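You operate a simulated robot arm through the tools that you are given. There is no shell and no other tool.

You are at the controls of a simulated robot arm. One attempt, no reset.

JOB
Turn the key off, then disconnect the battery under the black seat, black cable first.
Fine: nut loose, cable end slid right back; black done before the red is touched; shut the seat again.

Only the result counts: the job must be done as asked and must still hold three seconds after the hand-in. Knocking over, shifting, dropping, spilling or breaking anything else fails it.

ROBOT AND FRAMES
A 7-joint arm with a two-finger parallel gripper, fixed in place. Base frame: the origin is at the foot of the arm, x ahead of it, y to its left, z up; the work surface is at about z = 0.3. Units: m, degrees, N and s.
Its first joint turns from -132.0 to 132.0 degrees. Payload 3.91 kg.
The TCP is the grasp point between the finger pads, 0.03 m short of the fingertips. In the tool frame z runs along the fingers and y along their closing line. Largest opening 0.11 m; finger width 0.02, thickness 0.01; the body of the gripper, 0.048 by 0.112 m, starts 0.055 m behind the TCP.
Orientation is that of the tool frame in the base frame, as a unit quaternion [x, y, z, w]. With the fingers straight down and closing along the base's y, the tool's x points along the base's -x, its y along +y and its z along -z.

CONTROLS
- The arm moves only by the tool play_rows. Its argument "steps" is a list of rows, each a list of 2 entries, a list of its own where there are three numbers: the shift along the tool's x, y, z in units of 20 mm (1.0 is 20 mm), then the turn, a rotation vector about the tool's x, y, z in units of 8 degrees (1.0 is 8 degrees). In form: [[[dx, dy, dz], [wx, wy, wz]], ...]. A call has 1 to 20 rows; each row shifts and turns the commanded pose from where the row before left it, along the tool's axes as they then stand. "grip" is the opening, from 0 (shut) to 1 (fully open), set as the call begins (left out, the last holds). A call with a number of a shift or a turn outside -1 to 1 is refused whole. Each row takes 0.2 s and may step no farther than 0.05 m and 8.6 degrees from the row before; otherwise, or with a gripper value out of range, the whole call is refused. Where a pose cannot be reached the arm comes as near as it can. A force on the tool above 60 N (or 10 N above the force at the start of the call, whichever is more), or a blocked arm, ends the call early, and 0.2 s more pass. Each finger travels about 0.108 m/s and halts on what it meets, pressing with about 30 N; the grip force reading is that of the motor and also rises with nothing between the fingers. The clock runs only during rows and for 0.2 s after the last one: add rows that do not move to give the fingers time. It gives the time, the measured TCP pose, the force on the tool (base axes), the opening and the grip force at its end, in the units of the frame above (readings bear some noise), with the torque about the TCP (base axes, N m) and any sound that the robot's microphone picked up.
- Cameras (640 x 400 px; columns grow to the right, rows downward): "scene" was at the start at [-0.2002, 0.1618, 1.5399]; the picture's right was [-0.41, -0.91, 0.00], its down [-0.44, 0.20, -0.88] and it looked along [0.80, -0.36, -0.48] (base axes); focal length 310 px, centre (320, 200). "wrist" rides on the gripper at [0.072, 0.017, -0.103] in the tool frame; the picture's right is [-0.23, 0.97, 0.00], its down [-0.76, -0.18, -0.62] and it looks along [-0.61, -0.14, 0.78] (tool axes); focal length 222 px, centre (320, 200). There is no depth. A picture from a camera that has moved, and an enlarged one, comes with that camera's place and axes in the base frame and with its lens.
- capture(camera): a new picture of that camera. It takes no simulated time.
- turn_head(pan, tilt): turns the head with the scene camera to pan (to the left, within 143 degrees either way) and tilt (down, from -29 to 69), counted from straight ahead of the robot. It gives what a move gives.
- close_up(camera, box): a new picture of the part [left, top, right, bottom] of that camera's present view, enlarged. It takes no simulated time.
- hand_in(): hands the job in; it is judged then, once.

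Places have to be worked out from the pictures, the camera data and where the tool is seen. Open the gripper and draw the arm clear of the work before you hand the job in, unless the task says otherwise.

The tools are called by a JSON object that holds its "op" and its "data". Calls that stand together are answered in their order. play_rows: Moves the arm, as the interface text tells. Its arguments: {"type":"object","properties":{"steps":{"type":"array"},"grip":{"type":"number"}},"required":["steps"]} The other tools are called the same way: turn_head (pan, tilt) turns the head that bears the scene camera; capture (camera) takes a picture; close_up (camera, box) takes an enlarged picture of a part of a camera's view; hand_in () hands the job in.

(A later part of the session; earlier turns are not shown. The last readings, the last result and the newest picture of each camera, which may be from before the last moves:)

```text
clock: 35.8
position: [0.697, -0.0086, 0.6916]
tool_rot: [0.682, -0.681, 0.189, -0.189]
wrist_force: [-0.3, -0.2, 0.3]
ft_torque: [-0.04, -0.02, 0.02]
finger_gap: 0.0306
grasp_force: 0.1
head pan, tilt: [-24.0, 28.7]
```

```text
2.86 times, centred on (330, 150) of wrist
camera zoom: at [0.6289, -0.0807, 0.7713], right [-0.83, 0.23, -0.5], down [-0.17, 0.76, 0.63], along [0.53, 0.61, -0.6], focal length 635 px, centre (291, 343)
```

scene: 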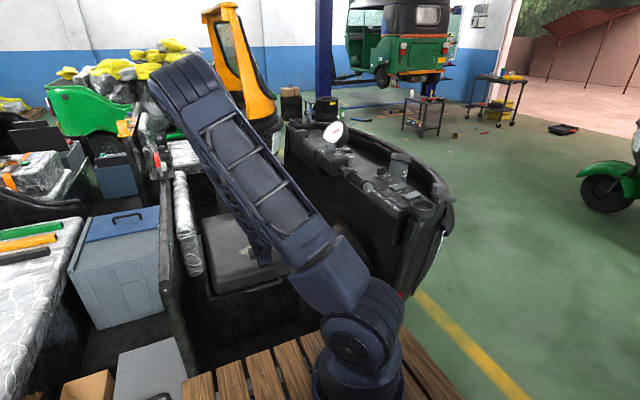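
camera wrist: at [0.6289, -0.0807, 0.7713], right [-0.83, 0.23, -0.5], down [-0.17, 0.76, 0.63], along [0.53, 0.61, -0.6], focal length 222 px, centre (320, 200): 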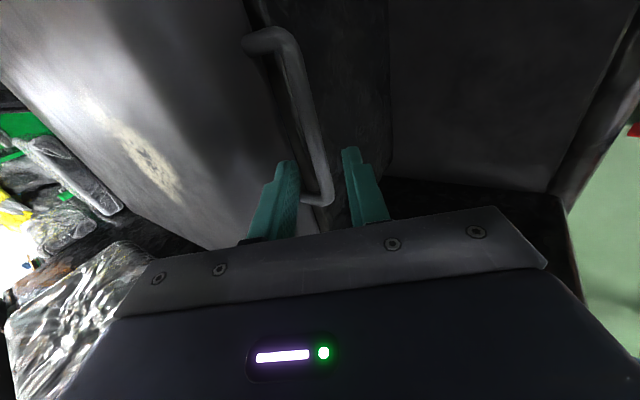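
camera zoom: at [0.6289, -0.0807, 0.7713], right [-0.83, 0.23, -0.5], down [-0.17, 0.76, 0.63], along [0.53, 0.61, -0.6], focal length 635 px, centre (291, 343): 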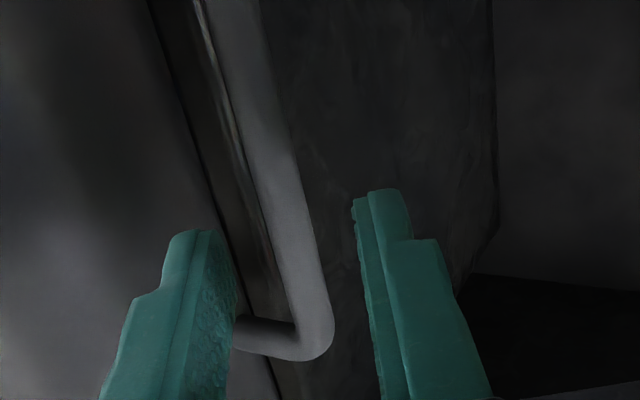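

The bar lies 70 mm ahead along the approach and within 4 mm of the finger mid-line, as planned. I advance so the bar enters between the fingers.

{"op": "play_rows", "data": {"steps": [[[0, 0, 0.6], [0, 0, 0]], [[0, 0, 0.6], [0, 0, 0]], [[0, 0, 0.5], [0, 0, 0]], [[0, 0, 0.5], [0, 0, 0]], [[0, 0, 0.4], [0, 0, 0]], [[0, 0, 0], [0, 0, 0]]]}}

{"op": "close_up", "data": {"camera": "wrist", "box": [240, 60, 400, 240]}}

{"op": "close_up", "data": {"camera": "scene", "box": [190, 190, 310, 310]}}

```text
clock: 37.2
position: [0.7252, -0.0092, 0.6468]
tool_rot: [0.681, -0.681, 0.19, -0.19]
wrist_force: [0.6, -0.3, 0.4]
ft_torque: [-0.03, 0.03, -0.01]
finger_gap: 0.0304
grasp_force: 0.1
head pan, tilt: [-24.0, 28.7]
```

```text
2.22 times, centred on (320, 150) of wrist
camera zoom: at [0.6562, -0.081, 0.7266], right [-0.83, 0.23, -0.5], down [-0.17, 0.76, 0.63], along [0.53, 0.61, -0.6], focal length 494 px, centre (320, 311)
```

zoom: 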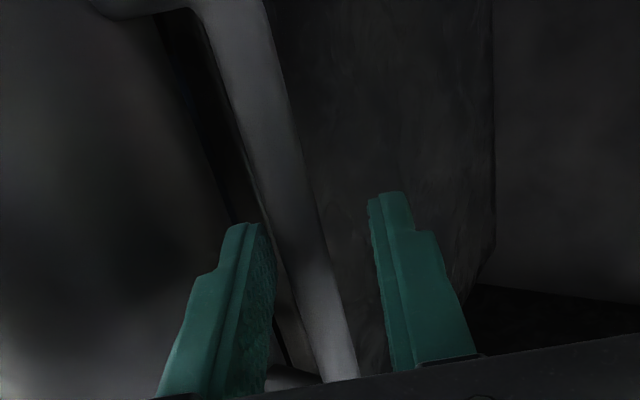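

```text
3.33 times, centred on (250, 250) of scene
camera zoom: at [-0.2001, 0.1618, 1.5399], right [-0.41, -0.91, 0.0], down [-0.44, 0.2, -0.88], along [0.8, -0.36, -0.48], focal length 1033 px, centre (553, 33)
```

zoom: 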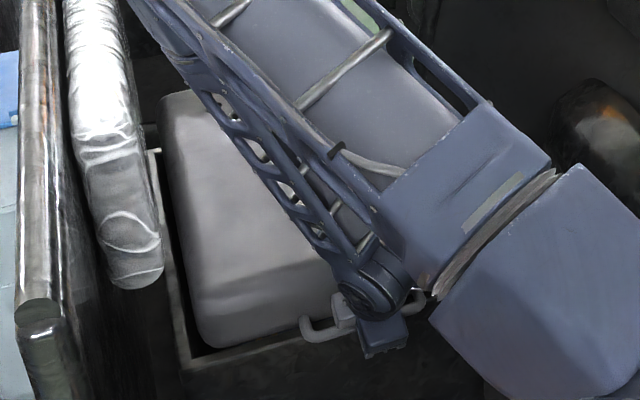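

No contact so far and the bar runs between the two fingertips. I close the gripper on it.

{"op": "play_rows", "data": {"steps": [[[0, 0, 0], [0, 0, 0]], [[0, 0, 0], [0, 0, 0]], [[0, 0, 0], [0, 0, 0]]], "grip": 0}}

{"op": "close_up", "data": {"camera": "wrist", "box": [240, 60, 400, 240]}}

```text
clock: 37.9
position: [0.7288, -0.0091, 0.6487]
tool_rot: [0.68, -0.68, 0.193, -0.194]
wrist_force: [-1.3, 0.1, 2.5]
ft_torque: [-0.27, -0.04, 0.63]
finger_gap: 0.0138
grasp_force: 45.2
head pan, tilt: [-24.0, 28.7]
stopped in row 3: the force on the tool passed its limit at 62 N (the readings are from after the stop); the commanded pose is now the measured one
```

```text
2.22 times, centred on (320, 150) of wrist
camera zoom: at [0.6601, -0.0812, 0.7285], right [-0.83, 0.23, -0.51], down [-0.18, 0.76, 0.62], along [0.53, 0.61, -0.59], focal length 494 px, centre (320, 311)
```

zoom: 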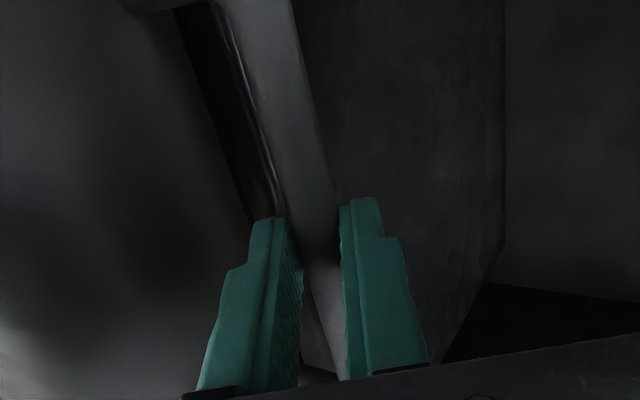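

The bar is held (gap 13.8 mm). I lift 24 mm gently to see how the lid responds.

{"op": "play_rows", "data": {"steps": [[[0, -0.206, -0.343], [0, 0, 0]], [[0, -0.206, -0.343], [0, 0, 0]], [[0, -0.206, -0.343], [0, 0, 0]], [[0, 0, 0], [0, 0, 0]]]}}

{"op": "capture", "data": {"camera": "wrist"}}

{"op": "capture", "data": {"camera": "scene"}}

```text
clock: 38.9
position: [0.7295, -0.0093, 0.672]
tool_rot: [-0.678, 0.681, -0.193, 0.196]
wrist_force: [44.0, -0.6, -8.3]
ft_torque: [-0.16, -0.69, 0.63]
finger_gap: 0.0139
grasp_force: 45.6
head pan, tilt: [-24.0, 28.7]
```

```text
taken
camera wrist: at [0.6612, -0.0813, 0.7524], right [-0.83, 0.23, -0.51], down [-0.18, 0.76, 0.63], along [0.53, 0.61, -0.59], focal length 222 px, centre (320, 200)
```

wrist: 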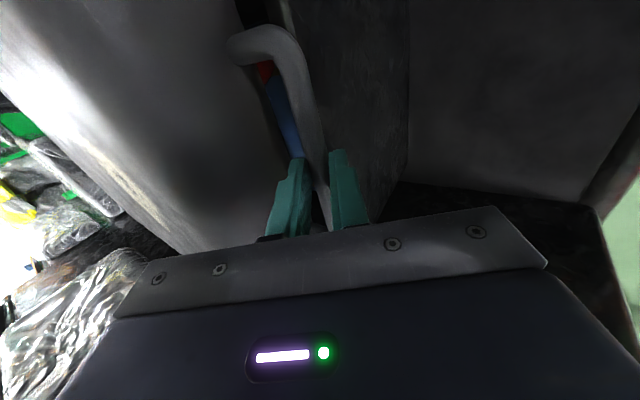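

```text
taken
```

scene: 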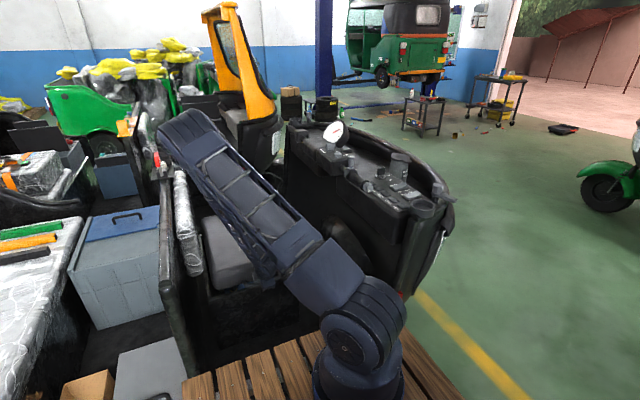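

The lid rises freely (only ~8 N down) and a blue battery with red shows through the gap; there is a +44 N pull in x, so the arc wants more +x. I step 1.5 mm forward to find the arc.

{"op": "play_rows", "data": {"steps": [[[0, -0.0643, 0.0386], [0, 0, 0]], [[0, 0, 0], [0, 0, 0]]]}}

```text
clock: 39.5
position: [0.7303, -0.0091, 0.6745]
tool_rot: [-0.68, 0.681, -0.192, 0.193]
wrist_force: [31.1, -1.3, -6.8]
ft_torque: [-0.28, -0.44, 0.62]
finger_gap: 0.0138
grasp_force: 45.0
head pan, tilt: [-24.0, 28.7]
```

The pull eased at roughly 9 N/mm, so I shift another 3 mm forward and then lift with some forward slope.

{"op": "play_rows", "data": {"steps": [[[0, -0.1286, 0.0773], [0, 0, 0]], [[0, 0, 0], [0, 0, 0]]]}}

{"op": "play_rows", "data": {"steps": [[[0, -0.29, -0.3], [0, 0, 0]], [[0, -0.29, -0.3], [0, 0, 0]], [[0, -0.29, -0.3], [0, 0, 0]], [[0, 0, 0], [0, 0, 0]]]}}

```text
clock: 40.1
position: [0.7304, -0.0096, 0.6728]
tool_rot: [-0.68, 0.681, -0.191, 0.192]
wrist_force: [-10.1, 2.3, -4.6]
ft_torque: [-0.35, 0.34, 0.52]
finger_gap: 0.0138
grasp_force: 44.7
head pan, tilt: [-24.0, 28.7]
```

```text
clock: 40.9
position: [0.7328, -0.0093, 0.6908]
tool_rot: [0.681, -0.681, 0.19, -0.189]
wrist_force: [-5.9, 1.0, -3.4]
ft_torque: [-0.42, 0.2, 0.36]
finger_gap: 0.0138
grasp_force: 44.3
head pan, tilt: [-24.0, 28.7]
stopped in row 3: the force on the tool passed its limit at 64 N (the readings are from after the stop); the commanded pose is now the measured one
```

After the stop the load is small again; the positions fit a hinge near (1.24, z 0.61) with radius 0.50 m. I follow that arc in ~1° rows.

{"op": "play_rows", "data": {"steps": [[[0, -0.141, -0.172], [0, 0, 0]], [[0, -0.141, -0.172], [0, 0, 0]], [[0, -0.2815, -0.3325], [0, 0, 0]], [[0, -0.288, -0.3286], [0, 0, 0]], [[0, -0.293, -0.3226], [0, 0, 0]], [[0, -0.3003, -0.3153], [0, 0, 0]], [[0, -0.3046, -0.3127], [0, 0, 0]], [[0, -0.155, -0.153], [0, 0, 0]], [[0, 0, 0], [0, 0, 0]]]}}

```text
clock: 42.9
position: [0.743, -0.0085, 0.7472]
tool_rot: [0.681, -0.681, 0.189, -0.19]
wrist_force: [-42.6, 13.9, 6.1]
ft_torque: [-0.16, 0.81, 0.47]
finger_gap: 0.0136
grasp_force: 44.9
head pan, tilt: [-24.0, 28.7]
```

I was ~4 mm too far forward; refitting gives a hinge at (1.24, 0.632), R 0.50, lid now ≈12° open. I continue on the corrected arc.

{"op": "play_rows", "data": {"steps": [[[0, -0.07, -0.21], [0, 0, 0]], [[0, -0.07, -0.21], [0, 0, 0]], [[0, -0.3046, -0.3127], [0, 0, 0]], [[0, -0.3063, -0.3059], [0, 0, 0]], [[0, -0.3174, -0.305], [0, 0, 0]], [[0, -0.3166, -0.2939], [0, 0, 0]], [[0, 0, 0], [0, 0, 0]]]}}

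{"op": "capture", "data": {"camera": "wrist"}}

{"op": "capture", "data": {"camera": "scene"}}

```text
clock: 44.5
position: [0.7525, -0.0101, 0.7882]
tool_rot: [-0.681, 0.681, -0.19, 0.19]
wrist_force: [52.1, 3.2, -19.3]
ft_torque: [-0.14, -0.69, 0.54]
finger_gap: 0.0138
grasp_force: 44.8
head pan, tilt: [-24.0, 28.7]
```

```text
taken
camera wrist: at [0.6841, -0.0812, 0.8684], right [-0.83, 0.23, -0.5], down [-0.17, 0.76, 0.63], along [0.53, 0.61, -0.6], focal length 222 px, centre (320, 200)
```

wrist: 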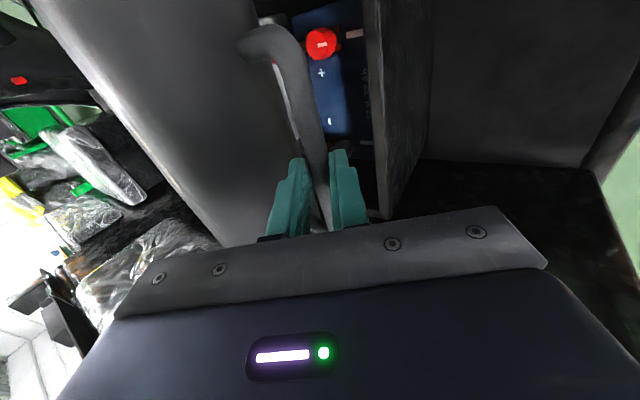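

```text
taken
```

scene: 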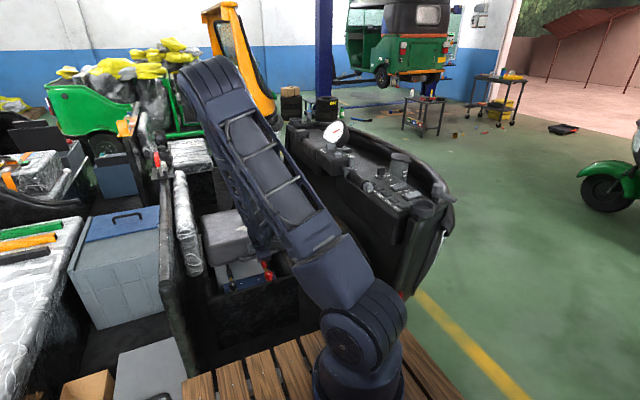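

The battery's red cap and “+” are visible and the lid is ~17° open. All readings fit hinge (1.24, 0.621), R 0.50 with ~19 N/mm arm stiffness, so I correct by ~2.6 mm and follow that arc to 25°.

{"op": "play_rows", "data": {"steps": [[[0, -0.2131, -0.1023], [0, 0, 0]], [[0, -0.2131, -0.1023], [0, 0, 0]], [[0, -0.3397, -0.2741], [0, 0, 0]], [[0, -0.3397, -0.2741], [0, 0, 0]], [[0, -0.3457, -0.2647], [0, 0, 0]], [[0, -0.3543, -0.2595], [0, 0, 0]], [[0, -0.356, -0.2527], [0, 0, 0]], [[0, -0.3577, -0.2458], [0, 0, 0]], [[0, 0, 0], [0, 0, 0]]]}}

```text
clock: 46.5
position: [0.7731, -0.0092, 0.848]
tool_rot: [0.681, -0.681, 0.191, -0.189]
wrist_force: [-34.2, -1.1, 12.3]
ft_torque: [-0.49, 0.56, 0.2]
finger_gap: 0.0139
grasp_force: 44.8
head pan, tilt: [-24.0, 28.7]
```

I'm ~1.9 mm inside the true arc; refit gives hinge ≈(1.28, 0.614), R≈0.54. I continue on that arc to about 30°.

{"op": "play_rows", "data": {"steps": [[[0, -0.2007, -0.1739], [0, 0, 0]], [[0, -0.2007, -0.1739], [0, 0, 0]], [[0, -0.3946, -0.2587], [0, 0, 0]], [[0, -0.3963, -0.2518], [0, 0, 0]], [[0, -0.4048, -0.2466], [0, 0, 0]], [[0, -0.4066, -0.2398], [0, 0, 0]], [[0, -0.4083, -0.2329], [0, 0, 0]], [[0, 0, 0], [0, 0, 0]]]}}

{"op": "capture", "data": {"camera": "wrist"}}

{"op": "capture", "data": {"camera": "scene"}}

```text
clock: 48.3
position: [0.8003, -0.0088, 0.8981]
tool_rot: [-0.68, 0.682, -0.191, 0.19]
wrist_force: [3.5, -3.8, -3.4]
ft_torque: [0.19, -0.29, 0.65]
finger_gap: 0.0137
grasp_force: 45.0
head pan, tilt: [-24.0, 28.7]
```

```text
taken
camera wrist: at [0.7317, -0.0812, 0.9778], right [-0.83, 0.23, -0.51], down [-0.17, 0.76, 0.62], along [0.53, 0.61, -0.6], focal length 222 px, centre (320, 200)
```

wrist: 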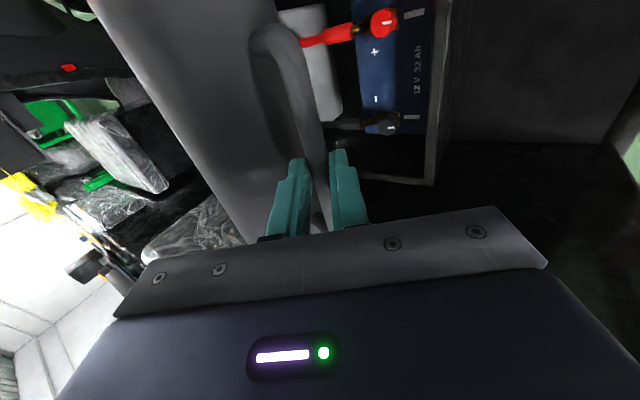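

```text
taken
```

scene: 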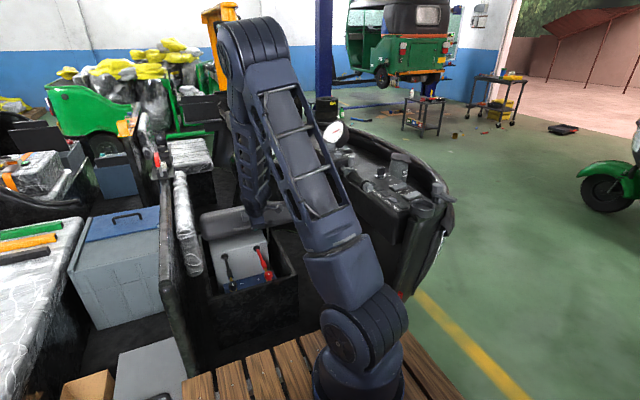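

Load is near zero, so the arc model is good; the open lid shows the battery with black “−” toward +y and red “+” toward −y. I keep opening along the arc.

{"op": "play_rows", "data": {"steps": [[[0, -0.3135, -0.1674], [0, 0, 0]], [[0, -0.3135, -0.1674], [0, 0, 0]], [[0, -0.6278, -0.3168], [0, 0, 0]], [[0, -0.6424, -0.3022], [0, 0, 0]], [[0, -0.6432, -0.2842], [0, 0, 0]], [[0, -0.6535, -0.2722], [0, 0, 0]], [[0, 0, 0], [0, 0, 0]]]}}

```text
clock: 49.9
position: [0.8395, -0.0094, 0.9565]
tool_rot: [-0.68, 0.682, -0.191, 0.19]
wrist_force: [-15.8, 5.8, 13.2]
ft_torque: [0.47, 0.06, 0.58]
finger_gap: 0.0137
grasp_force: 45.0
head pan, tilt: [-24.0, 28.7]
```

Only ~20 N outward now; I apply a 1 mm outward correction and go on to ~46°.

{"op": "play_rows", "data": {"steps": [[[0, -0.3242, -0.1464], [0, 0, 0]], [[0, -0.3242, -0.1464], [0, 0, 0]], [[0, -0.6638, -0.231], [0, 0, 0]], [[0, -0.674, -0.219], [0, 0, 0]], [[0, -0.6792, -0.1984], [0, 0, 0]], [[0, -0.6843, -0.1779], [0, 0, 0]], [[0, -0.6877, -0.1641], [0, 0, 0]], [[0, 0, 0], [0, 0, 0]]]}}

{"op": "capture", "data": {"camera": "wrist"}}

{"op": "capture", "data": {"camera": "scene"}}

```text
clock: 51.7
position: [0.8955, -0.0089, 1.0218]
tool_rot: [-0.68, 0.682, -0.19, 0.19]
wrist_force: [1.7, -4.6, 0.9]
ft_torque: [0.39, -0.28, 0.49]
finger_gap: 0.0137
grasp_force: 45.2
head pan, tilt: [-24.0, 28.7]
```

```text
taken
camera wrist: at [0.8274, -0.0812, 1.1006], right [-0.83, 0.23, -0.5], down [-0.17, 0.76, 0.62], along [0.53, 0.61, -0.6], focal length 222 px, centre (320, 200)
```

wrist: 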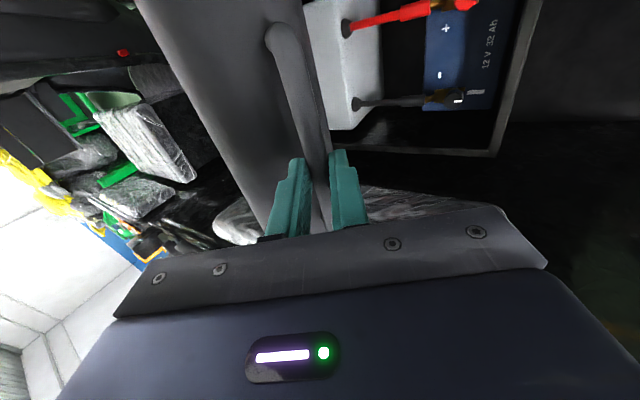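

```text
taken
```

scene: 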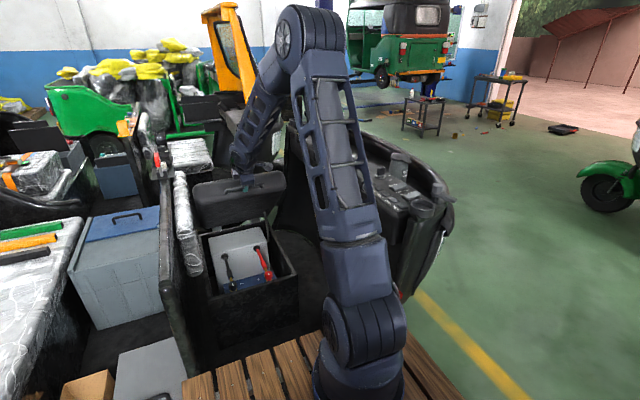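

Lid at about 45° with essentially no load, so the hinge appears to hold itself. I keep following the arc to ~54°.

{"op": "play_rows", "data": {"steps": [[[0, -0.3465, -0.0718], [0, 0, 0]], [[0, -0.3465, -0.0718], [0, 0, 0]], [[0, -0.698, -0.123], [0, 0, 0]], [[0, -0.6971, -0.1119], [0, 0, 0]], [[0, -0.7023, -0.0913], [0, 0, 0]], [[0, -0.7048, -0.0664], [0, 0, 0]], [[0, 0, 0], [0, 0, 0]]]}}

```text
clock: 53.3
position: [0.9496, -0.0093, 1.0662]
tool_rot: [0.681, -0.681, 0.19, -0.19]
wrist_force: [2.0, -1.8, 0.9]
ft_torque: [0.41, -0.17, 0.42]
finger_gap: 0.0137
grasp_force: 44.8
head pan, tilt: [-24.0, 28.7]
```

Still almost no load; continuing to ~64°.

{"op": "play_rows", "data": {"steps": [[[0, -0.3507, -0.0255], [0, 0, 0]], [[0, -0.3507, -0.0255], [0, 0, 0]], [[0, -0.7091, -0.0347], [0, 0, 0]], [[0, -0.703, -0.015], [0, 0, 0]], [[0, -0.7107, 0.0013], [0, 0, 0]], [[0, -0.7047, 0.0211], [0, 0, 0]], [[0, -0.7099, 0.0417], [0, 0, 0]], [[0, -0.7064, 0.0571], [0, 0, 0]], [[0, 0, 0], [0, 0, 0]]]}}

{"op": "capture", "data": {"camera": "scene"}}

{"op": "capture", "data": {"camera": "wrist"}}

```text
clock: 55.3
position: [1.0348, -0.0089, 1.1171]
tool_rot: [-0.681, 0.682, -0.19, 0.19]
wrist_force: [-1.4, -1.2, 12.6]
ft_torque: [0.1, -0.23, 0.1]
finger_gap: 0.0137
grasp_force: 44.8
head pan, tilt: [-24.0, 28.7]
```

```text
taken
```

scene: 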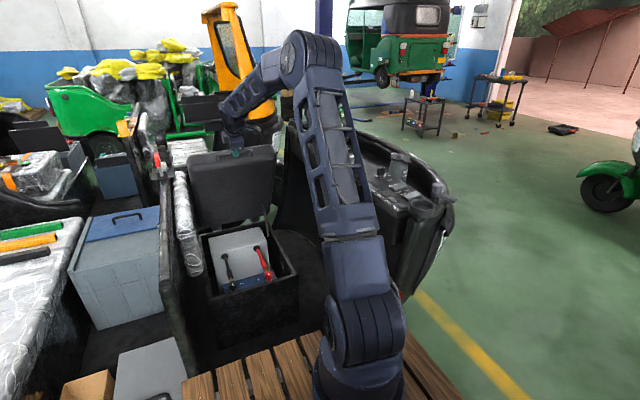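

```text
taken
camera wrist: at [0.9659, -0.0812, 1.1971], right [-0.83, 0.23, -0.5], down [-0.17, 0.76, 0.62], along [0.53, 0.61, -0.6], focal length 222 px, centre (320, 200)
```

wrist: 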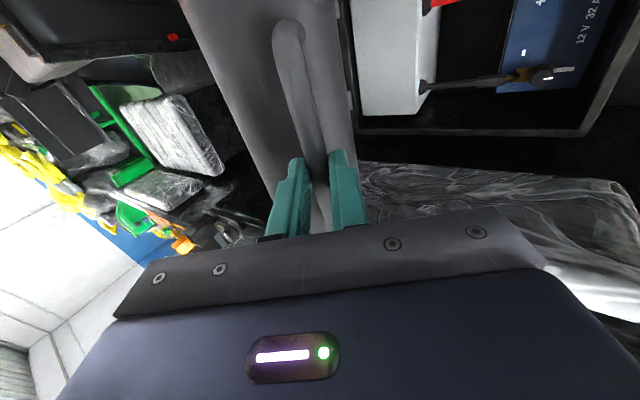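

The lid is past 60°. I zoom on the scene to look for a strut or stay and at the battery layout.

{"op": "close_up", "data": {"camera": "scene", "box": [170, 130, 310, 300]}}

{"op": "close_up", "data": {"camera": "scene", "box": [195, 215, 305, 305]}}

```text
2.35 times, centred on (240, 215) of scene
camera zoom: at [-0.2007, 0.1618, 1.5398], right [-0.41, -0.91, 0.0], down [-0.44, 0.2, -0.88], along [0.8, -0.36, -0.48], focal length 729 px, centre (508, 165)
```

zoom: 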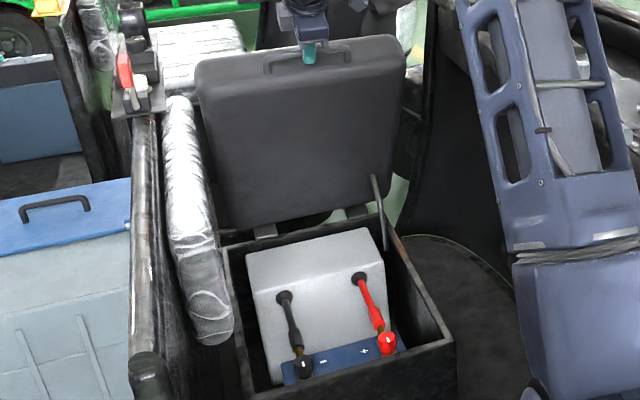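

```text
4.44 times, centred on (250, 260) of scene
camera zoom: at [-0.2007, 0.1618, 1.5398], right [-0.41, -0.91, 0.0], down [-0.44, 0.2, -0.88], along [0.8, -0.36, -0.48], focal length 1378 px, centre (631, -67)
```

zoom: 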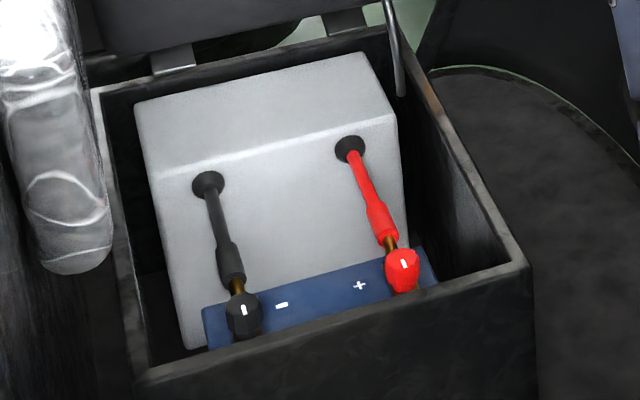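

A thin stay rod links lid and box, and the terminals each carry a knob-like nut with a cable end running back to a grey block. I open the lid a bit further to ~70°, then loosen the grip a little as a caged hold test.

{"op": "play_rows", "data": {"steps": [[[0, -0.3502, 0.0384], [0, 0, 0]], [[0, -0.3502, 0.0384], [0, 0, 0]], [[0, -0.7013, 0.0948], [0, 0, 0]], [[0, -0.6953, 0.1145], [0, 0, 0]], [[0, -0.6961, 0.1325], [0, 0, 0]], [[0, 0, 0], [0, 0, 0]]]}}

{"op": "play_rows", "data": {"steps": [[[0, 0, 0], [0, 0, 0]], [[0, 0, 0], [0, 0, 0]], [[0, 0, 0], [0, 0, 0]], [[0, 0, 0], [0, 0, 0]]], "grip": 0.24}}

{"op": "close_up", "data": {"camera": "wrist", "box": [240, 60, 400, 240]}}

```text
clock: 56.0
position: [1.0455, -0.0095, 1.1231]
tool_rot: [-0.682, 0.683, -0.187, 0.183]
wrist_force: [-34.6, -2.6, 13.4]
ft_torque: [-0.68, 0.64, -0.52]
finger_gap: 0.0136
grasp_force: 45.2
head pan, tilt: [-24.0, 28.7]
stopped in row 3: the force on the tool passed its limit at 81 N (the readings are from after the stop); the commanded pose is now the measured one
```

```text
clock: 57.0
position: [1.0477, -0.0094, 1.1204]
tool_rot: [-0.682, 0.683, -0.186, 0.185]
wrist_force: [0.0, 0.2, 0.1]
ft_torque: [-0.04, 0.0, 0.01]
finger_gap: 0.0265
grasp_force: 0.1
head pan, tilt: [-24.0, 28.7]
```

```text
2.22 times, centred on (320, 150) of wrist
camera zoom: at [0.9811, -0.0809, 1.2015], right [-0.84, 0.23, -0.49], down [-0.16, 0.76, 0.63], along [0.52, 0.6, -0.6], focal length 494 px, centre (320, 311)
```

zoom: 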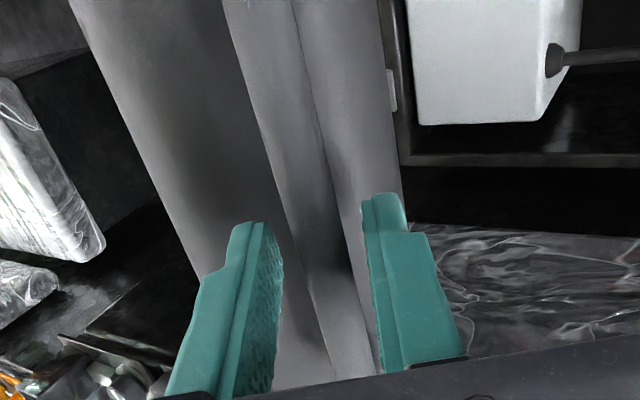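

A stop was met at about 65° (likely full opening), and with the grip loosened the force is zero – the lid seems to stay. I wait a second to confirm, then back out slowly along the tool axis.

{"op": "play_rows", "data": {"steps": [[[0, 0, 0], [0, 0, 0]], [[0, 0, 0], [0, 0, 0]], [[0, 0, 0], [0, 0, 0]], [[0, 0, 0], [0, 0, 0]], [[0, 0, 0], [0, 0, 0]]]}}

{"op": "close_up", "data": {"camera": "wrist", "box": [240, 60, 400, 240]}}

{"op": "close_up", "data": {"camera": "scene", "box": [170, 130, 310, 300]}}

```text
clock: 58.2
position: [1.0475, -0.009, 1.1209]
tool_rot: [-0.682, 0.683, -0.186, 0.184]
wrist_force: [0.6, 0.4, -0.1]
ft_torque: [0.0, -0.02, -0.01]
finger_gap: 0.0264
grasp_force: 0.0
head pan, tilt: [-24.0, 28.7]
```

```text
2.22 times, centred on (320, 150) of wrist
camera zoom: at [0.9811, -0.0809, 1.2015], right [-0.84, 0.23, -0.49], down [-0.16, 0.76, 0.63], along [0.52, 0.6, -0.6], focal length 494 px, centre (320, 311)
```

zoom: 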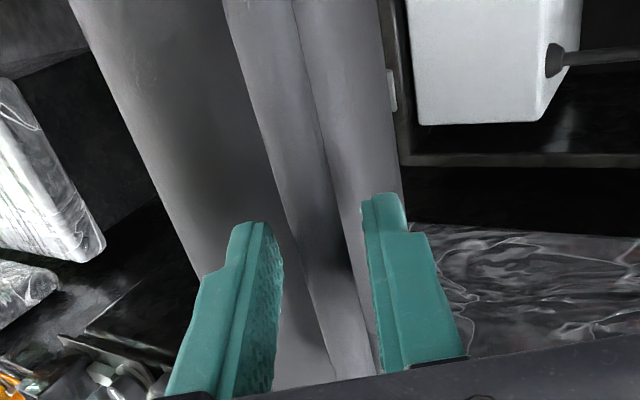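

```text
2.35 times, centred on (240, 215) of scene
camera zoom: at [-0.2002, 0.1618, 1.5399], right [-0.41, -0.91, 0.0], down [-0.44, 0.2, -0.88], along [0.8, -0.36, -0.48], focal length 729 px, centre (508, 165)
```

zoom: 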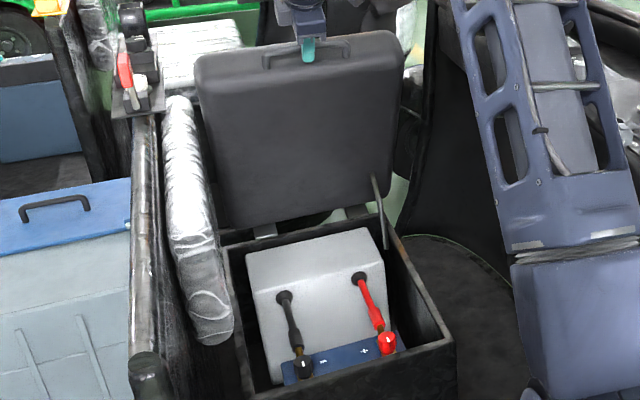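

The lid holds on its own at ~65°. I withdraw along the tool axis and bring the tool back to vertical, away from the lid.

{"op": "play_rows", "data": {"steps": [[[0, 0, -0.5], [0, 0, 0]], [[0, 0, -1], [0, 0, 0]], [[0, 0, -1], [0, 0, 0]], [[0, 0, -1], [0, 0, 0]], [[0, 0, -1], [0, 0, 0]], [[0, 0, -1], [0, 0, 0]], [[0, 0.8, 0], [-0.95, 0, 0]], [[0, 0.8, 0], [-0.95, 0, 0]], [[0, 0.8, 0], [-0.95, 0, 0]], [[0, 0.8, 0], [-0.95, 0, 0]], [[0, 0, 0], [0, 0, 0]]]}}

{"op": "capture", "data": {"camera": "scene"}}

```text
clock: 60.6
position: [0.9319, -0.01, 1.1955]
tool_rot: [-0.706, 0.708, 0.0, -0.001]
wrist_force: [-0.8, 0.2, -0.2]
ft_torque: [0.02, -0.03, 0.01]
finger_gap: 0.0266
grasp_force: 0.1
head pan, tilt: [-24.0, 28.7]
```

```text
taken
```

scene: 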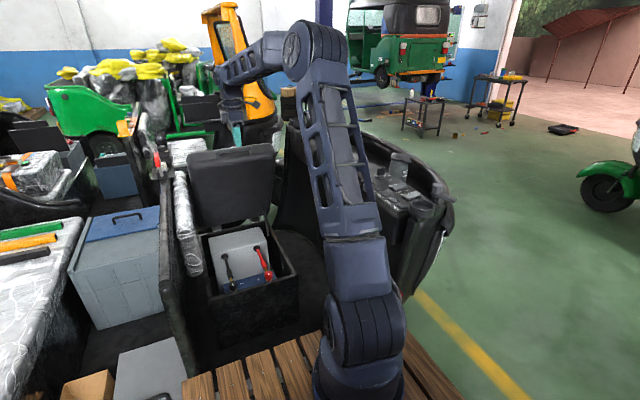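

Lid stays put. I rotate the tool back to yaw 0 and then go down in front for a view of the terminals.

{"op": "play_rows", "data": {"steps": [[[0, 0, 0], [0, 0, 0.9375]], [[0, 0, 0], [0, 0, 0.9375]], [[0, 0, 0], [0, 0, 0.9375]], [[0, 0, 0], [0, 0, 0.9375]], [[0, 0, 0], [0, 0, 0.9375]], [[0, 0, 0], [0, 0, 0.9375]], [[0, 0, 0], [0, 0, 0.9375]], [[0, 0, 0], [0, 0, 0.9375]], [[0, 0, 0], [0, 0, 0.9375]], [[0, 0, 0], [0, 0, 0.9375]], [[0, 0, 0], [0, 0, 0.9375]], [[0, 0, 0], [0, 0, 0.9375]]], "grip": 0.5}}

{"op": "play_rows", "data": {"steps": [[[0.9, 0.118, 0.8], [0, 0, 0]], [[0.9, 0.118, 0.8], [0, 0, 0]], [[0.9, 0.118, 0.8], [0, 0, 0]], [[0.9, 0.118, 0.8], [0, 0, 0]], [[0.8, 0.118, 1], [0, 0, 0]], [[0.8, 0.118, 1], [0, 0, 0]], [[0.8, 0.118, 1], [0, 0, 0]], [[0.8, 0.118, 1], [0, 0, 0]], [[0.8, 0.118, 1], [0, 0, 0]], [[0.8, 0.118, 1], [0, 0, 0]], [[0.8, 0.118, 1], [0, 0, 0]], [[0.8, 0.118, 1], [0, 0, 0]], [[0.8, 0.118, 1], [0, 0, 0]], [[0.8, 0.118, 1], [0, 0, 0]], [[0.8, 0.118, 1], [0, 0, 0]], [[0.5, 0.118, 1], [0, 0, 0]], [[0.5, 0.118, 1], [0, 0, 0]], [[0, 0, 0], [0, 0, 0]]]}}

{"op": "capture", "data": {"camera": "wrist"}}

{"op": "capture", "data": {"camera": "scene"}}

```text
clock: 63.2
position: [0.9332, -0.0094, 1.1957]
tool_rot: [0.002, 1.0, -0.001, 0.0]
wrist_force: [-0.7, -1.1, -0.1]
ft_torque: [0.03, 0.03, 0.01]
finger_gap: 0.0548
grasp_force: 0.1
head pan, tilt: [-24.0, 28.7]
```

```text
clock: 67.0
position: [0.6652, 0.0316, 0.8714]
tool_rot: [0.001, 1.0, -0.001, 0.0]
wrist_force: [1.1, 0.2, 0.0]
ft_torque: [0.01, 0.01, 0.02]
finger_gap: 0.0553
grasp_force: 0.0
head pan, tilt: [-24.0, 28.7]
```

```text
taken
camera wrist: at [0.5925, 0.0496, 0.9738], right [0.23, 0.97, 0.0], down [0.76, -0.18, 0.62], along [0.61, -0.14, -0.78], focal length 222 px, centre (320, 200)
```

wrist: 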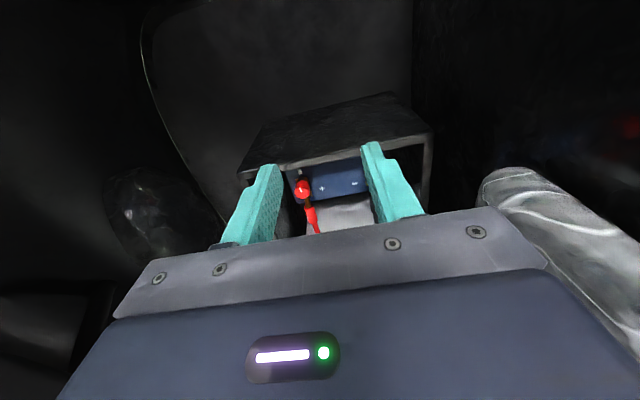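

```text
taken
```

scene: 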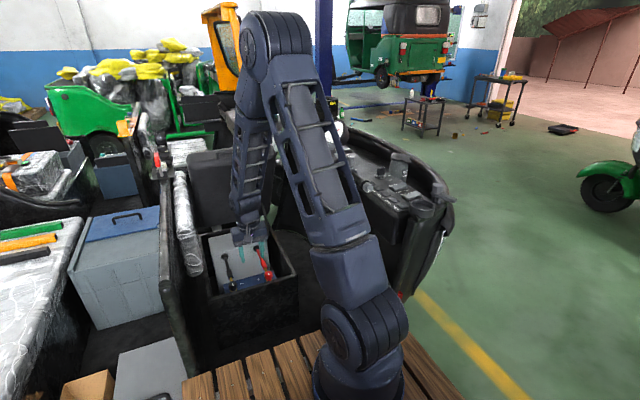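

The scene shows the terminals clearly. I enlarge there, and move the wrist camera closer over the black terminal.

{"op": "close_up", "data": {"camera": "scene", "box": [205, 240, 285, 300]}}

{"op": "play_rows", "data": {"steps": [[[-0.8, 0.5, 0.6], [0, 0, 0]], [[-0.8, 0.5, 0.6], [0, 0, 0]], [[-0.8, 0.5, 0.6], [0, 0, 0]], [[-0.8, 0.5, 0.6], [0, 0, 0]], [[-0.8, 0.5, 0.6], [0, 0, 0]], [[0, 0, 0], [0, 0, 0]]]}}

{"op": "capture", "data": {"camera": "wrist"}}

{"op": "close_up", "data": {"camera": "wrist", "box": [260, 90, 400, 220]}}

```text
6.67 times, centred on (245, 270) of scene
camera zoom: at [-0.2002, 0.1618, 1.5399], right [-0.41, -0.91, 0.0], down [-0.44, 0.2, -0.88], along [0.8, -0.36, -0.48], focal length 2067 px, centre (820, -267)
```

zoom: 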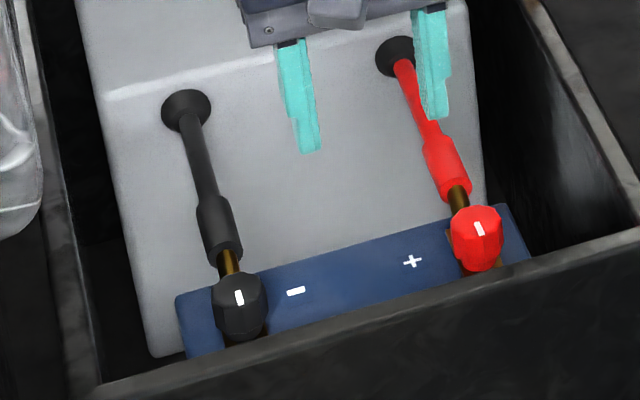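

```text
clock: 68.4
position: [0.7441, 0.0799, 0.8105]
tool_rot: [0.001, 1.0, -0.002, 0.0]
wrist_force: [0.0, -0.3, 0.4]
ft_torque: [0.0, 0.0, 0.0]
finger_gap: 0.055
grasp_force: 0.1
head pan, tilt: [-24.0, 28.7]
```

```text
taken
camera wrist: at [0.6723, 0.0982, 0.9146], right [0.23, 0.97, 0.0], down [0.76, -0.18, 0.62], along [0.61, -0.14, -0.78], focal length 222 px, centre (320, 200)
```

wrist: 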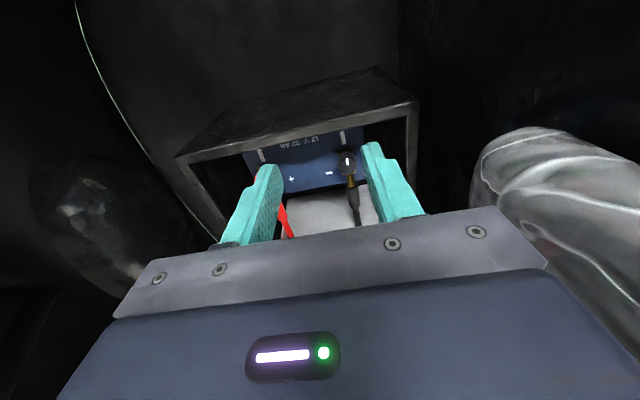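

```text
3.08 times, centred on (330, 155) of wrist
camera zoom: at [0.6723, 0.0982, 0.9146], right [0.23, 0.97, 0.0], down [0.76, -0.18, 0.62], along [0.61, -0.14, -0.78], focal length 684 px, centre (289, 338)
```

zoom: 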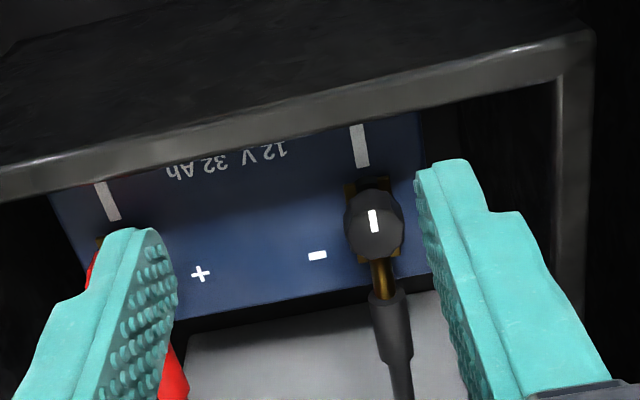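

The black nut is a ~33 mm octagonal knob at about (0.865, 0.10, 0.576), its white mark in line with a white stripe on the battery; the cable end leaves it toward +x. I go above it with yaw −30° so I have room to turn counter-clockwise.

{"op": "play_rows", "data": {"steps": [[[0, 0, 0], [0, 0, 0.9375]], [[0, 0, 0], [0, 0, 0.9375]], [[0, 0, 0], [0, 0, 0.9375]], [[0, 0, 0], [0, 0, 0.9375]], [[-0.79, 0.645, 0.92], [0, 0, 0]], [[-0.79, 0.645, 0.92], [0, 0, 0]], [[-0.79, 0.645, 0.92], [0, 0, 0]], [[-0.79, 0.645, 0.92], [0, 0, 0]], [[-0.79, 0.645, 0.92], [0, 0, 0]], [[-0.79, 0.645, 0.92], [0, 0, 0]], [[0, 0, 0], [0, 0, 0]]]}}

{"op": "capture", "data": {"camera": "wrist"}}

{"op": "close_up", "data": {"camera": "wrist", "box": [260, 60, 400, 200]}}

{"op": "close_up", "data": {"camera": "scene", "box": [170, 180, 300, 310]}}

```text
clock: 70.8
position: [0.8662, 0.0997, 0.7008]
tool_rot: [0.26, 0.966, -0.001, -0.001]
wrist_force: [-0.3, 0.0, -0.2]
ft_torque: [-0.01, 0.01, -0.01]
finger_gap: 0.0549
grasp_force: 0.0
head pan, tilt: [-24.0, 28.7]
```

```text
taken
camera wrist: at [0.8112, 0.1514, 0.8038], right [0.68, 0.73, 0.0], down [0.57, -0.53, 0.62], along [0.45, -0.43, -0.78], focal length 222 px, centre (320, 200)
```

wrist: 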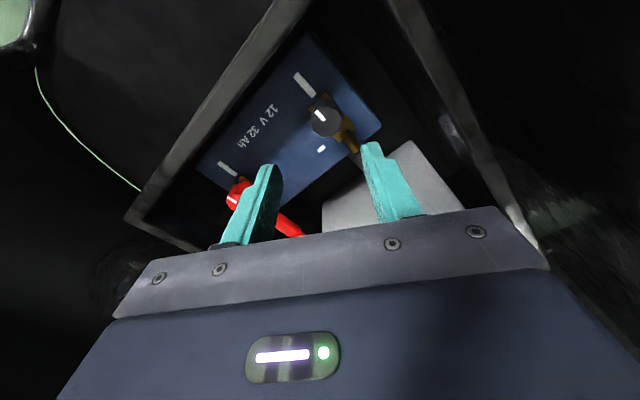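

```text
2.86 times, centred on (330, 130) of wrist
camera zoom: at [0.8112, 0.1514, 0.8038], right [0.68, 0.73, 0.0], down [0.57, -0.53, 0.62], along [0.45, -0.43, -0.78], focal length 635 px, centre (291, 400)
```

zoom: 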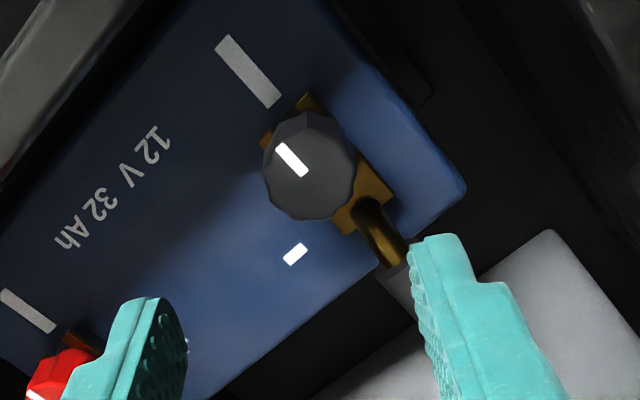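

```text
3.08 times, centred on (235, 245) of scene
camera zoom: at [-0.2001, 0.1618, 1.5399], right [-0.41, -0.91, 0.0], down [-0.44, 0.2, -0.88], along [0.8, -0.36, -0.48], focal length 954 px, centre (582, 62)
```

zoom: 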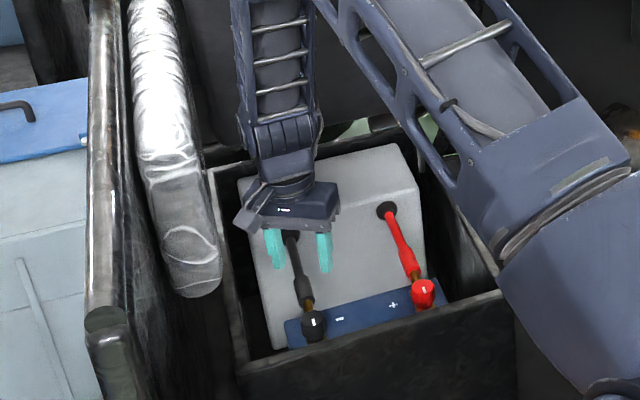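

Combining the views puts the black nut at about (0.875, 0.100), top z≈0.570, ~27 mm tall. I correct ~9 mm and descend so the fingertips reach z≈0.553.

{"op": "play_rows", "data": {"steps": [[[-0.195, 0.135, 0.5], [0, 0, 0]], [[-0.195, 0.135, 0.9], [0, 0, 0]], [[0, 0, 1], [0, 0, 0]], [[0, 0, 1], [0, 0, 0]], [[0, 0, 1], [0, 0, 0]], [[0, 0, 0], [0, 0, 0]]]}}

{"op": "capture", "data": {"camera": "wrist"}}

{"op": "close_up", "data": {"camera": "wrist", "box": [260, 90, 380, 210]}}

```text
clock: 72.2
position: [0.876, 0.1002, 0.6121]
tool_rot: [0.26, 0.966, -0.001, 0.0]
wrist_force: [-0.2, 0.0, 0.6]
ft_torque: [-0.01, 0.0, -0.01]
finger_gap: 0.0551
grasp_force: 0.1
head pan, tilt: [-24.0, 28.7]
```

```text
taken
camera wrist: at [0.8209, 0.1521, 0.7143], right [0.68, 0.73, 0.0], down [0.57, -0.53, 0.62], along [0.45, -0.43, -0.78], focal length 222 px, centre (320, 200)
```

wrist: 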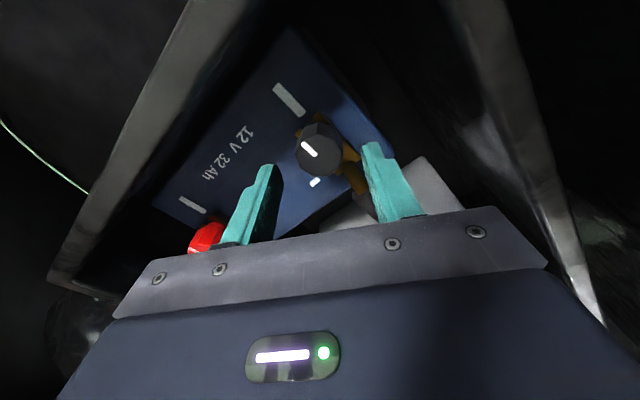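

```text
3.33 times, centred on (320, 150) of wrist
camera zoom: at [0.8209, 0.1521, 0.7143], right [0.68, 0.73, 0.0], down [0.57, -0.53, 0.62], along [0.45, -0.43, -0.78], focal length 740 px, centre (320, 367)
```

zoom: 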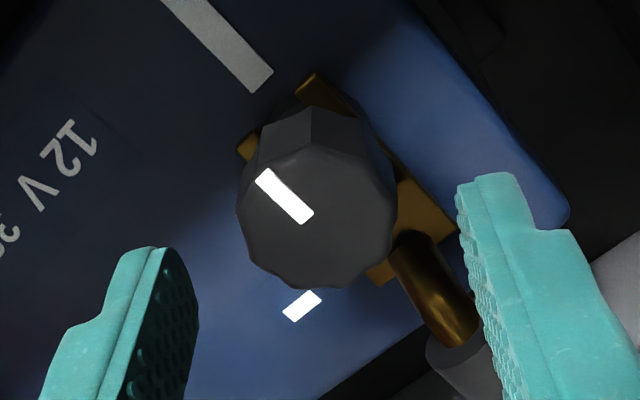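

The knob is centred between the fingers (within a millimetre). I descend 25 mm more so that the tips stay above the brass cable lug, and close.

{"op": "play_rows", "data": {"steps": [[[0, 0, 0.6], [0, 0, 0]], [[0, 0, 0.6], [0, 0, 0]], [[0, 0, 0], [0, 0, 0]]]}}

{"op": "play_rows", "data": {"steps": [[[0, 0, 0], [0, 0, 0]], [[0, 0, 0], [0, 0, 0]], [[0, 0, 0], [0, 0, 0]]], "grip": 0}}

{"op": "close_up", "data": {"camera": "wrist", "box": [260, 100, 380, 220]}}

```text
clock: 73.0
position: [0.8734, 0.0999, 0.5878]
tool_rot: [0.26, 0.966, -0.001, 0.001]
wrist_force: [-0.3, 0.4, 0.1]
ft_torque: [0.01, 0.0, -0.05]
finger_gap: 0.0553
grasp_force: 0.1
head pan, tilt: [-24.0, 28.7]
```

```text
clock: 73.8
position: [0.875, 0.1002, 0.5886]
tool_rot: [0.259, 0.966, -0.001, 0.001]
wrist_force: [-0.2, -1.6, -1.5]
ft_torque: [0.43, -0.27, 0.02]
finger_gap: 0.0338
grasp_force: 44.9
head pan, tilt: [-24.0, 28.7]
```

```text
3.33 times, centred on (320, 160) of wrist
camera zoom: at [0.8201, 0.152, 0.6913], right [0.68, 0.73, 0.0], down [0.57, -0.53, 0.62], along [0.45, -0.43, -0.78], focal length 740 px, centre (320, 333)
```

zoom: 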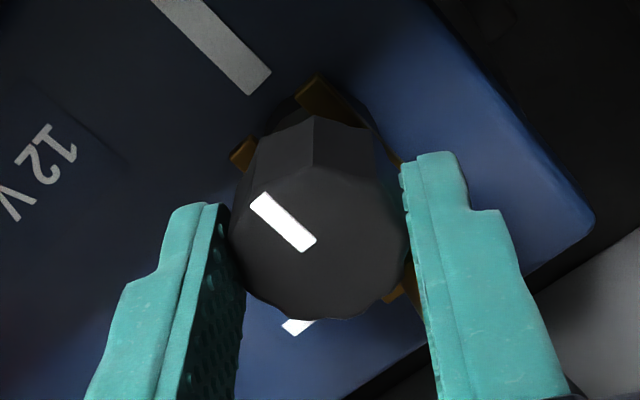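

Grip is solid and centred (33.8 mm). I turn counter-clockwise 30° first and watch torque.

{"op": "play_rows", "data": {"steps": [[[0, 0, 0], [0, 0, -0.75]], [[0, 0, 0], [0, 0, -1]], [[0, 0, 0], [0, 0, -1]], [[0, 0, 0], [0, 0, -1]], [[0, 0, 0], [0, 0, 0]]]}}

{"op": "capture", "data": {"camera": "wrist"}}

```text
clock: 75.0
position: [0.875, 0.0996, 0.5878]
tool_rot: [0.0, 1.0, -0.002, -0.001]
wrist_force: [-16.8, -9.1, 4.5]
ft_torque: [0.21, 0.75, -0.01]
finger_gap: 0.0334
grasp_force: 45.5
head pan, tilt: [-24.0, 28.7]
```

```text
taken
camera wrist: at [0.8021, 0.1177, 0.6915], right [0.23, 0.97, 0.0], down [0.76, -0.18, 0.62], along [0.61, -0.14, -0.78], focal length 222 px, centre (320, 200)
```

wrist: 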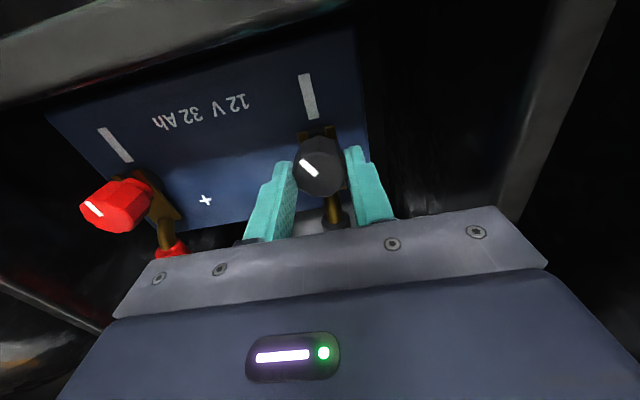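

The nut turns with the grip (mark now ~30° off the stripe) with little torque. I continue another 90° counter-clockwise.

{"op": "play_rows", "data": {"steps": [[[0, 0, 0], [0, 0, -0.75]], [[0, 0, 0], [0, 0, -1]], [[0, 0, 0], [0, 0, -1]], [[0, 0, 0], [0, 0, -1]], [[0, 0, 0], [0, 0, -1]], [[0, 0, 0], [0, 0, -1]], [[0, 0, 0], [0, 0, 0]]]}}

{"op": "play_rows", "data": {"steps": [[[0, 0, 0], [0, 0, -0.75]], [[0, 0, 0], [0, 0, -1]], [[0, 0, 0], [0, 0, -1]], [[0, 0, 0], [0, 0, -1]], [[0, 0, 0], [0, 0, -1]], [[0, 0, 0], [0, 0, -0.75]], [[0, 0, 0], [0, 0, 0]]]}}

{"op": "capture", "data": {"camera": "wrist"}}

{"op": "close_up", "data": {"camera": "wrist", "box": [260, 100, 380, 220]}}

```text
clock: 76.6
position: [0.8749, 0.0993, 0.5878]
tool_rot: [-0.391, 0.921, -0.001, -0.001]
wrist_force: [-19.4, -23.5, -5.4]
ft_torque: [-0.33, 0.89, 0.0]
finger_gap: 0.0336
grasp_force: 45.5
head pan, tilt: [-24.0, 28.7]
```

```text
clock: 78.2
position: [0.876, 0.0995, 0.5875]
tool_rot: [0.707, -0.707, 0.0, 0.001]
wrist_force: [-11.8, -29.5, -15.1]
ft_torque: [-0.85, -0.29, 0.01]
finger_gap: 0.0334
grasp_force: 44.6
head pan, tilt: [-24.0, 28.7]
```

```text
taken
camera wrist: at [0.858, 0.0283, 0.6918], right [-0.97, 0.23, 0.0], down [0.18, 0.76, 0.62], along [0.14, 0.6, -0.78], focal length 222 px, centre (320, 200)
```

wrist: 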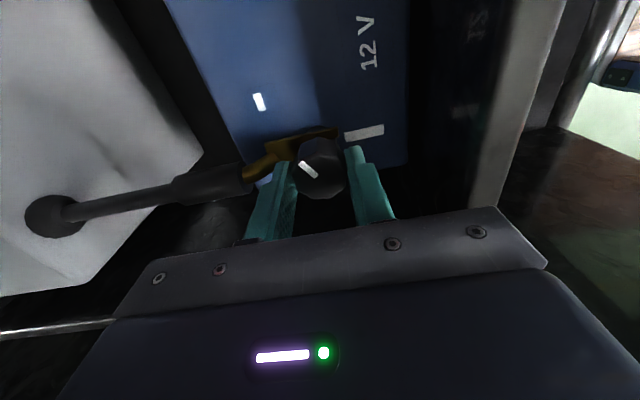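

```text
3.33 times, centred on (320, 160) of wrist
camera zoom: at [0.858, 0.0283, 0.6918], right [-0.97, 0.23, 0.0], down [0.18, 0.76, 0.62], along [0.14, 0.6, -0.78], focal length 740 px, centre (320, 333)
```

zoom: 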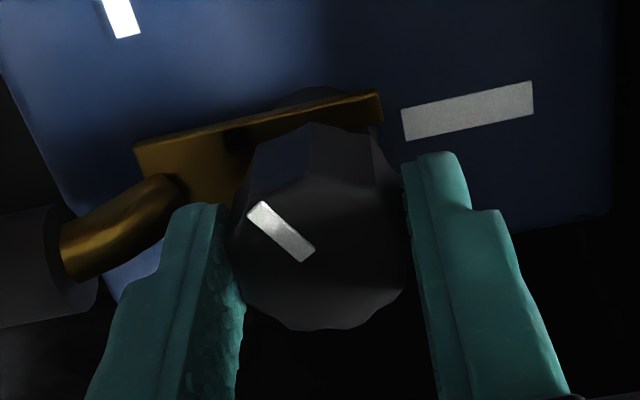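

The nut has followed through 120° without a stop, and the lug under it is seen to be a fork open toward −x. I turn ~40° further in this grip.

{"op": "play_rows", "data": {"steps": [[[0, 0, 0], [0, 0, -0.75]], [[0, 0, 0], [0, 0, -1]], [[0, 0, 0], [0, 0, -1]], [[0, 0, 0], [0, 0, -1]], [[0, 0, 0], [0, 0, -1]], [[0, 0, 0], [0, 0, 0]]]}}

{"op": "capture", "data": {"camera": "wrist"}}

```text
clock: 79.6
position: [0.8739, 0.1017, 0.5889]
tool_rot: [0.899, -0.437, 0.0, 0.001]
wrist_force: [-24.3, -7.0, -9.3]
ft_torque: [0.58, 0.52, -0.41]
finger_gap: 0.0336
grasp_force: 45.1
head pan, tilt: [-24.0, 28.7]
```

```text
taken
camera wrist: at [0.9051, 0.0348, 0.6917], right [-0.91, -0.42, 0.0], down [-0.33, 0.71, 0.62], along [-0.26, 0.56, -0.78], focal length 222 px, centre (320, 200)
```

wrist: 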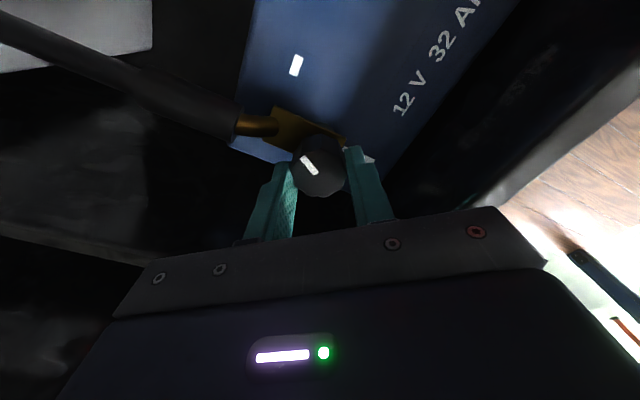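

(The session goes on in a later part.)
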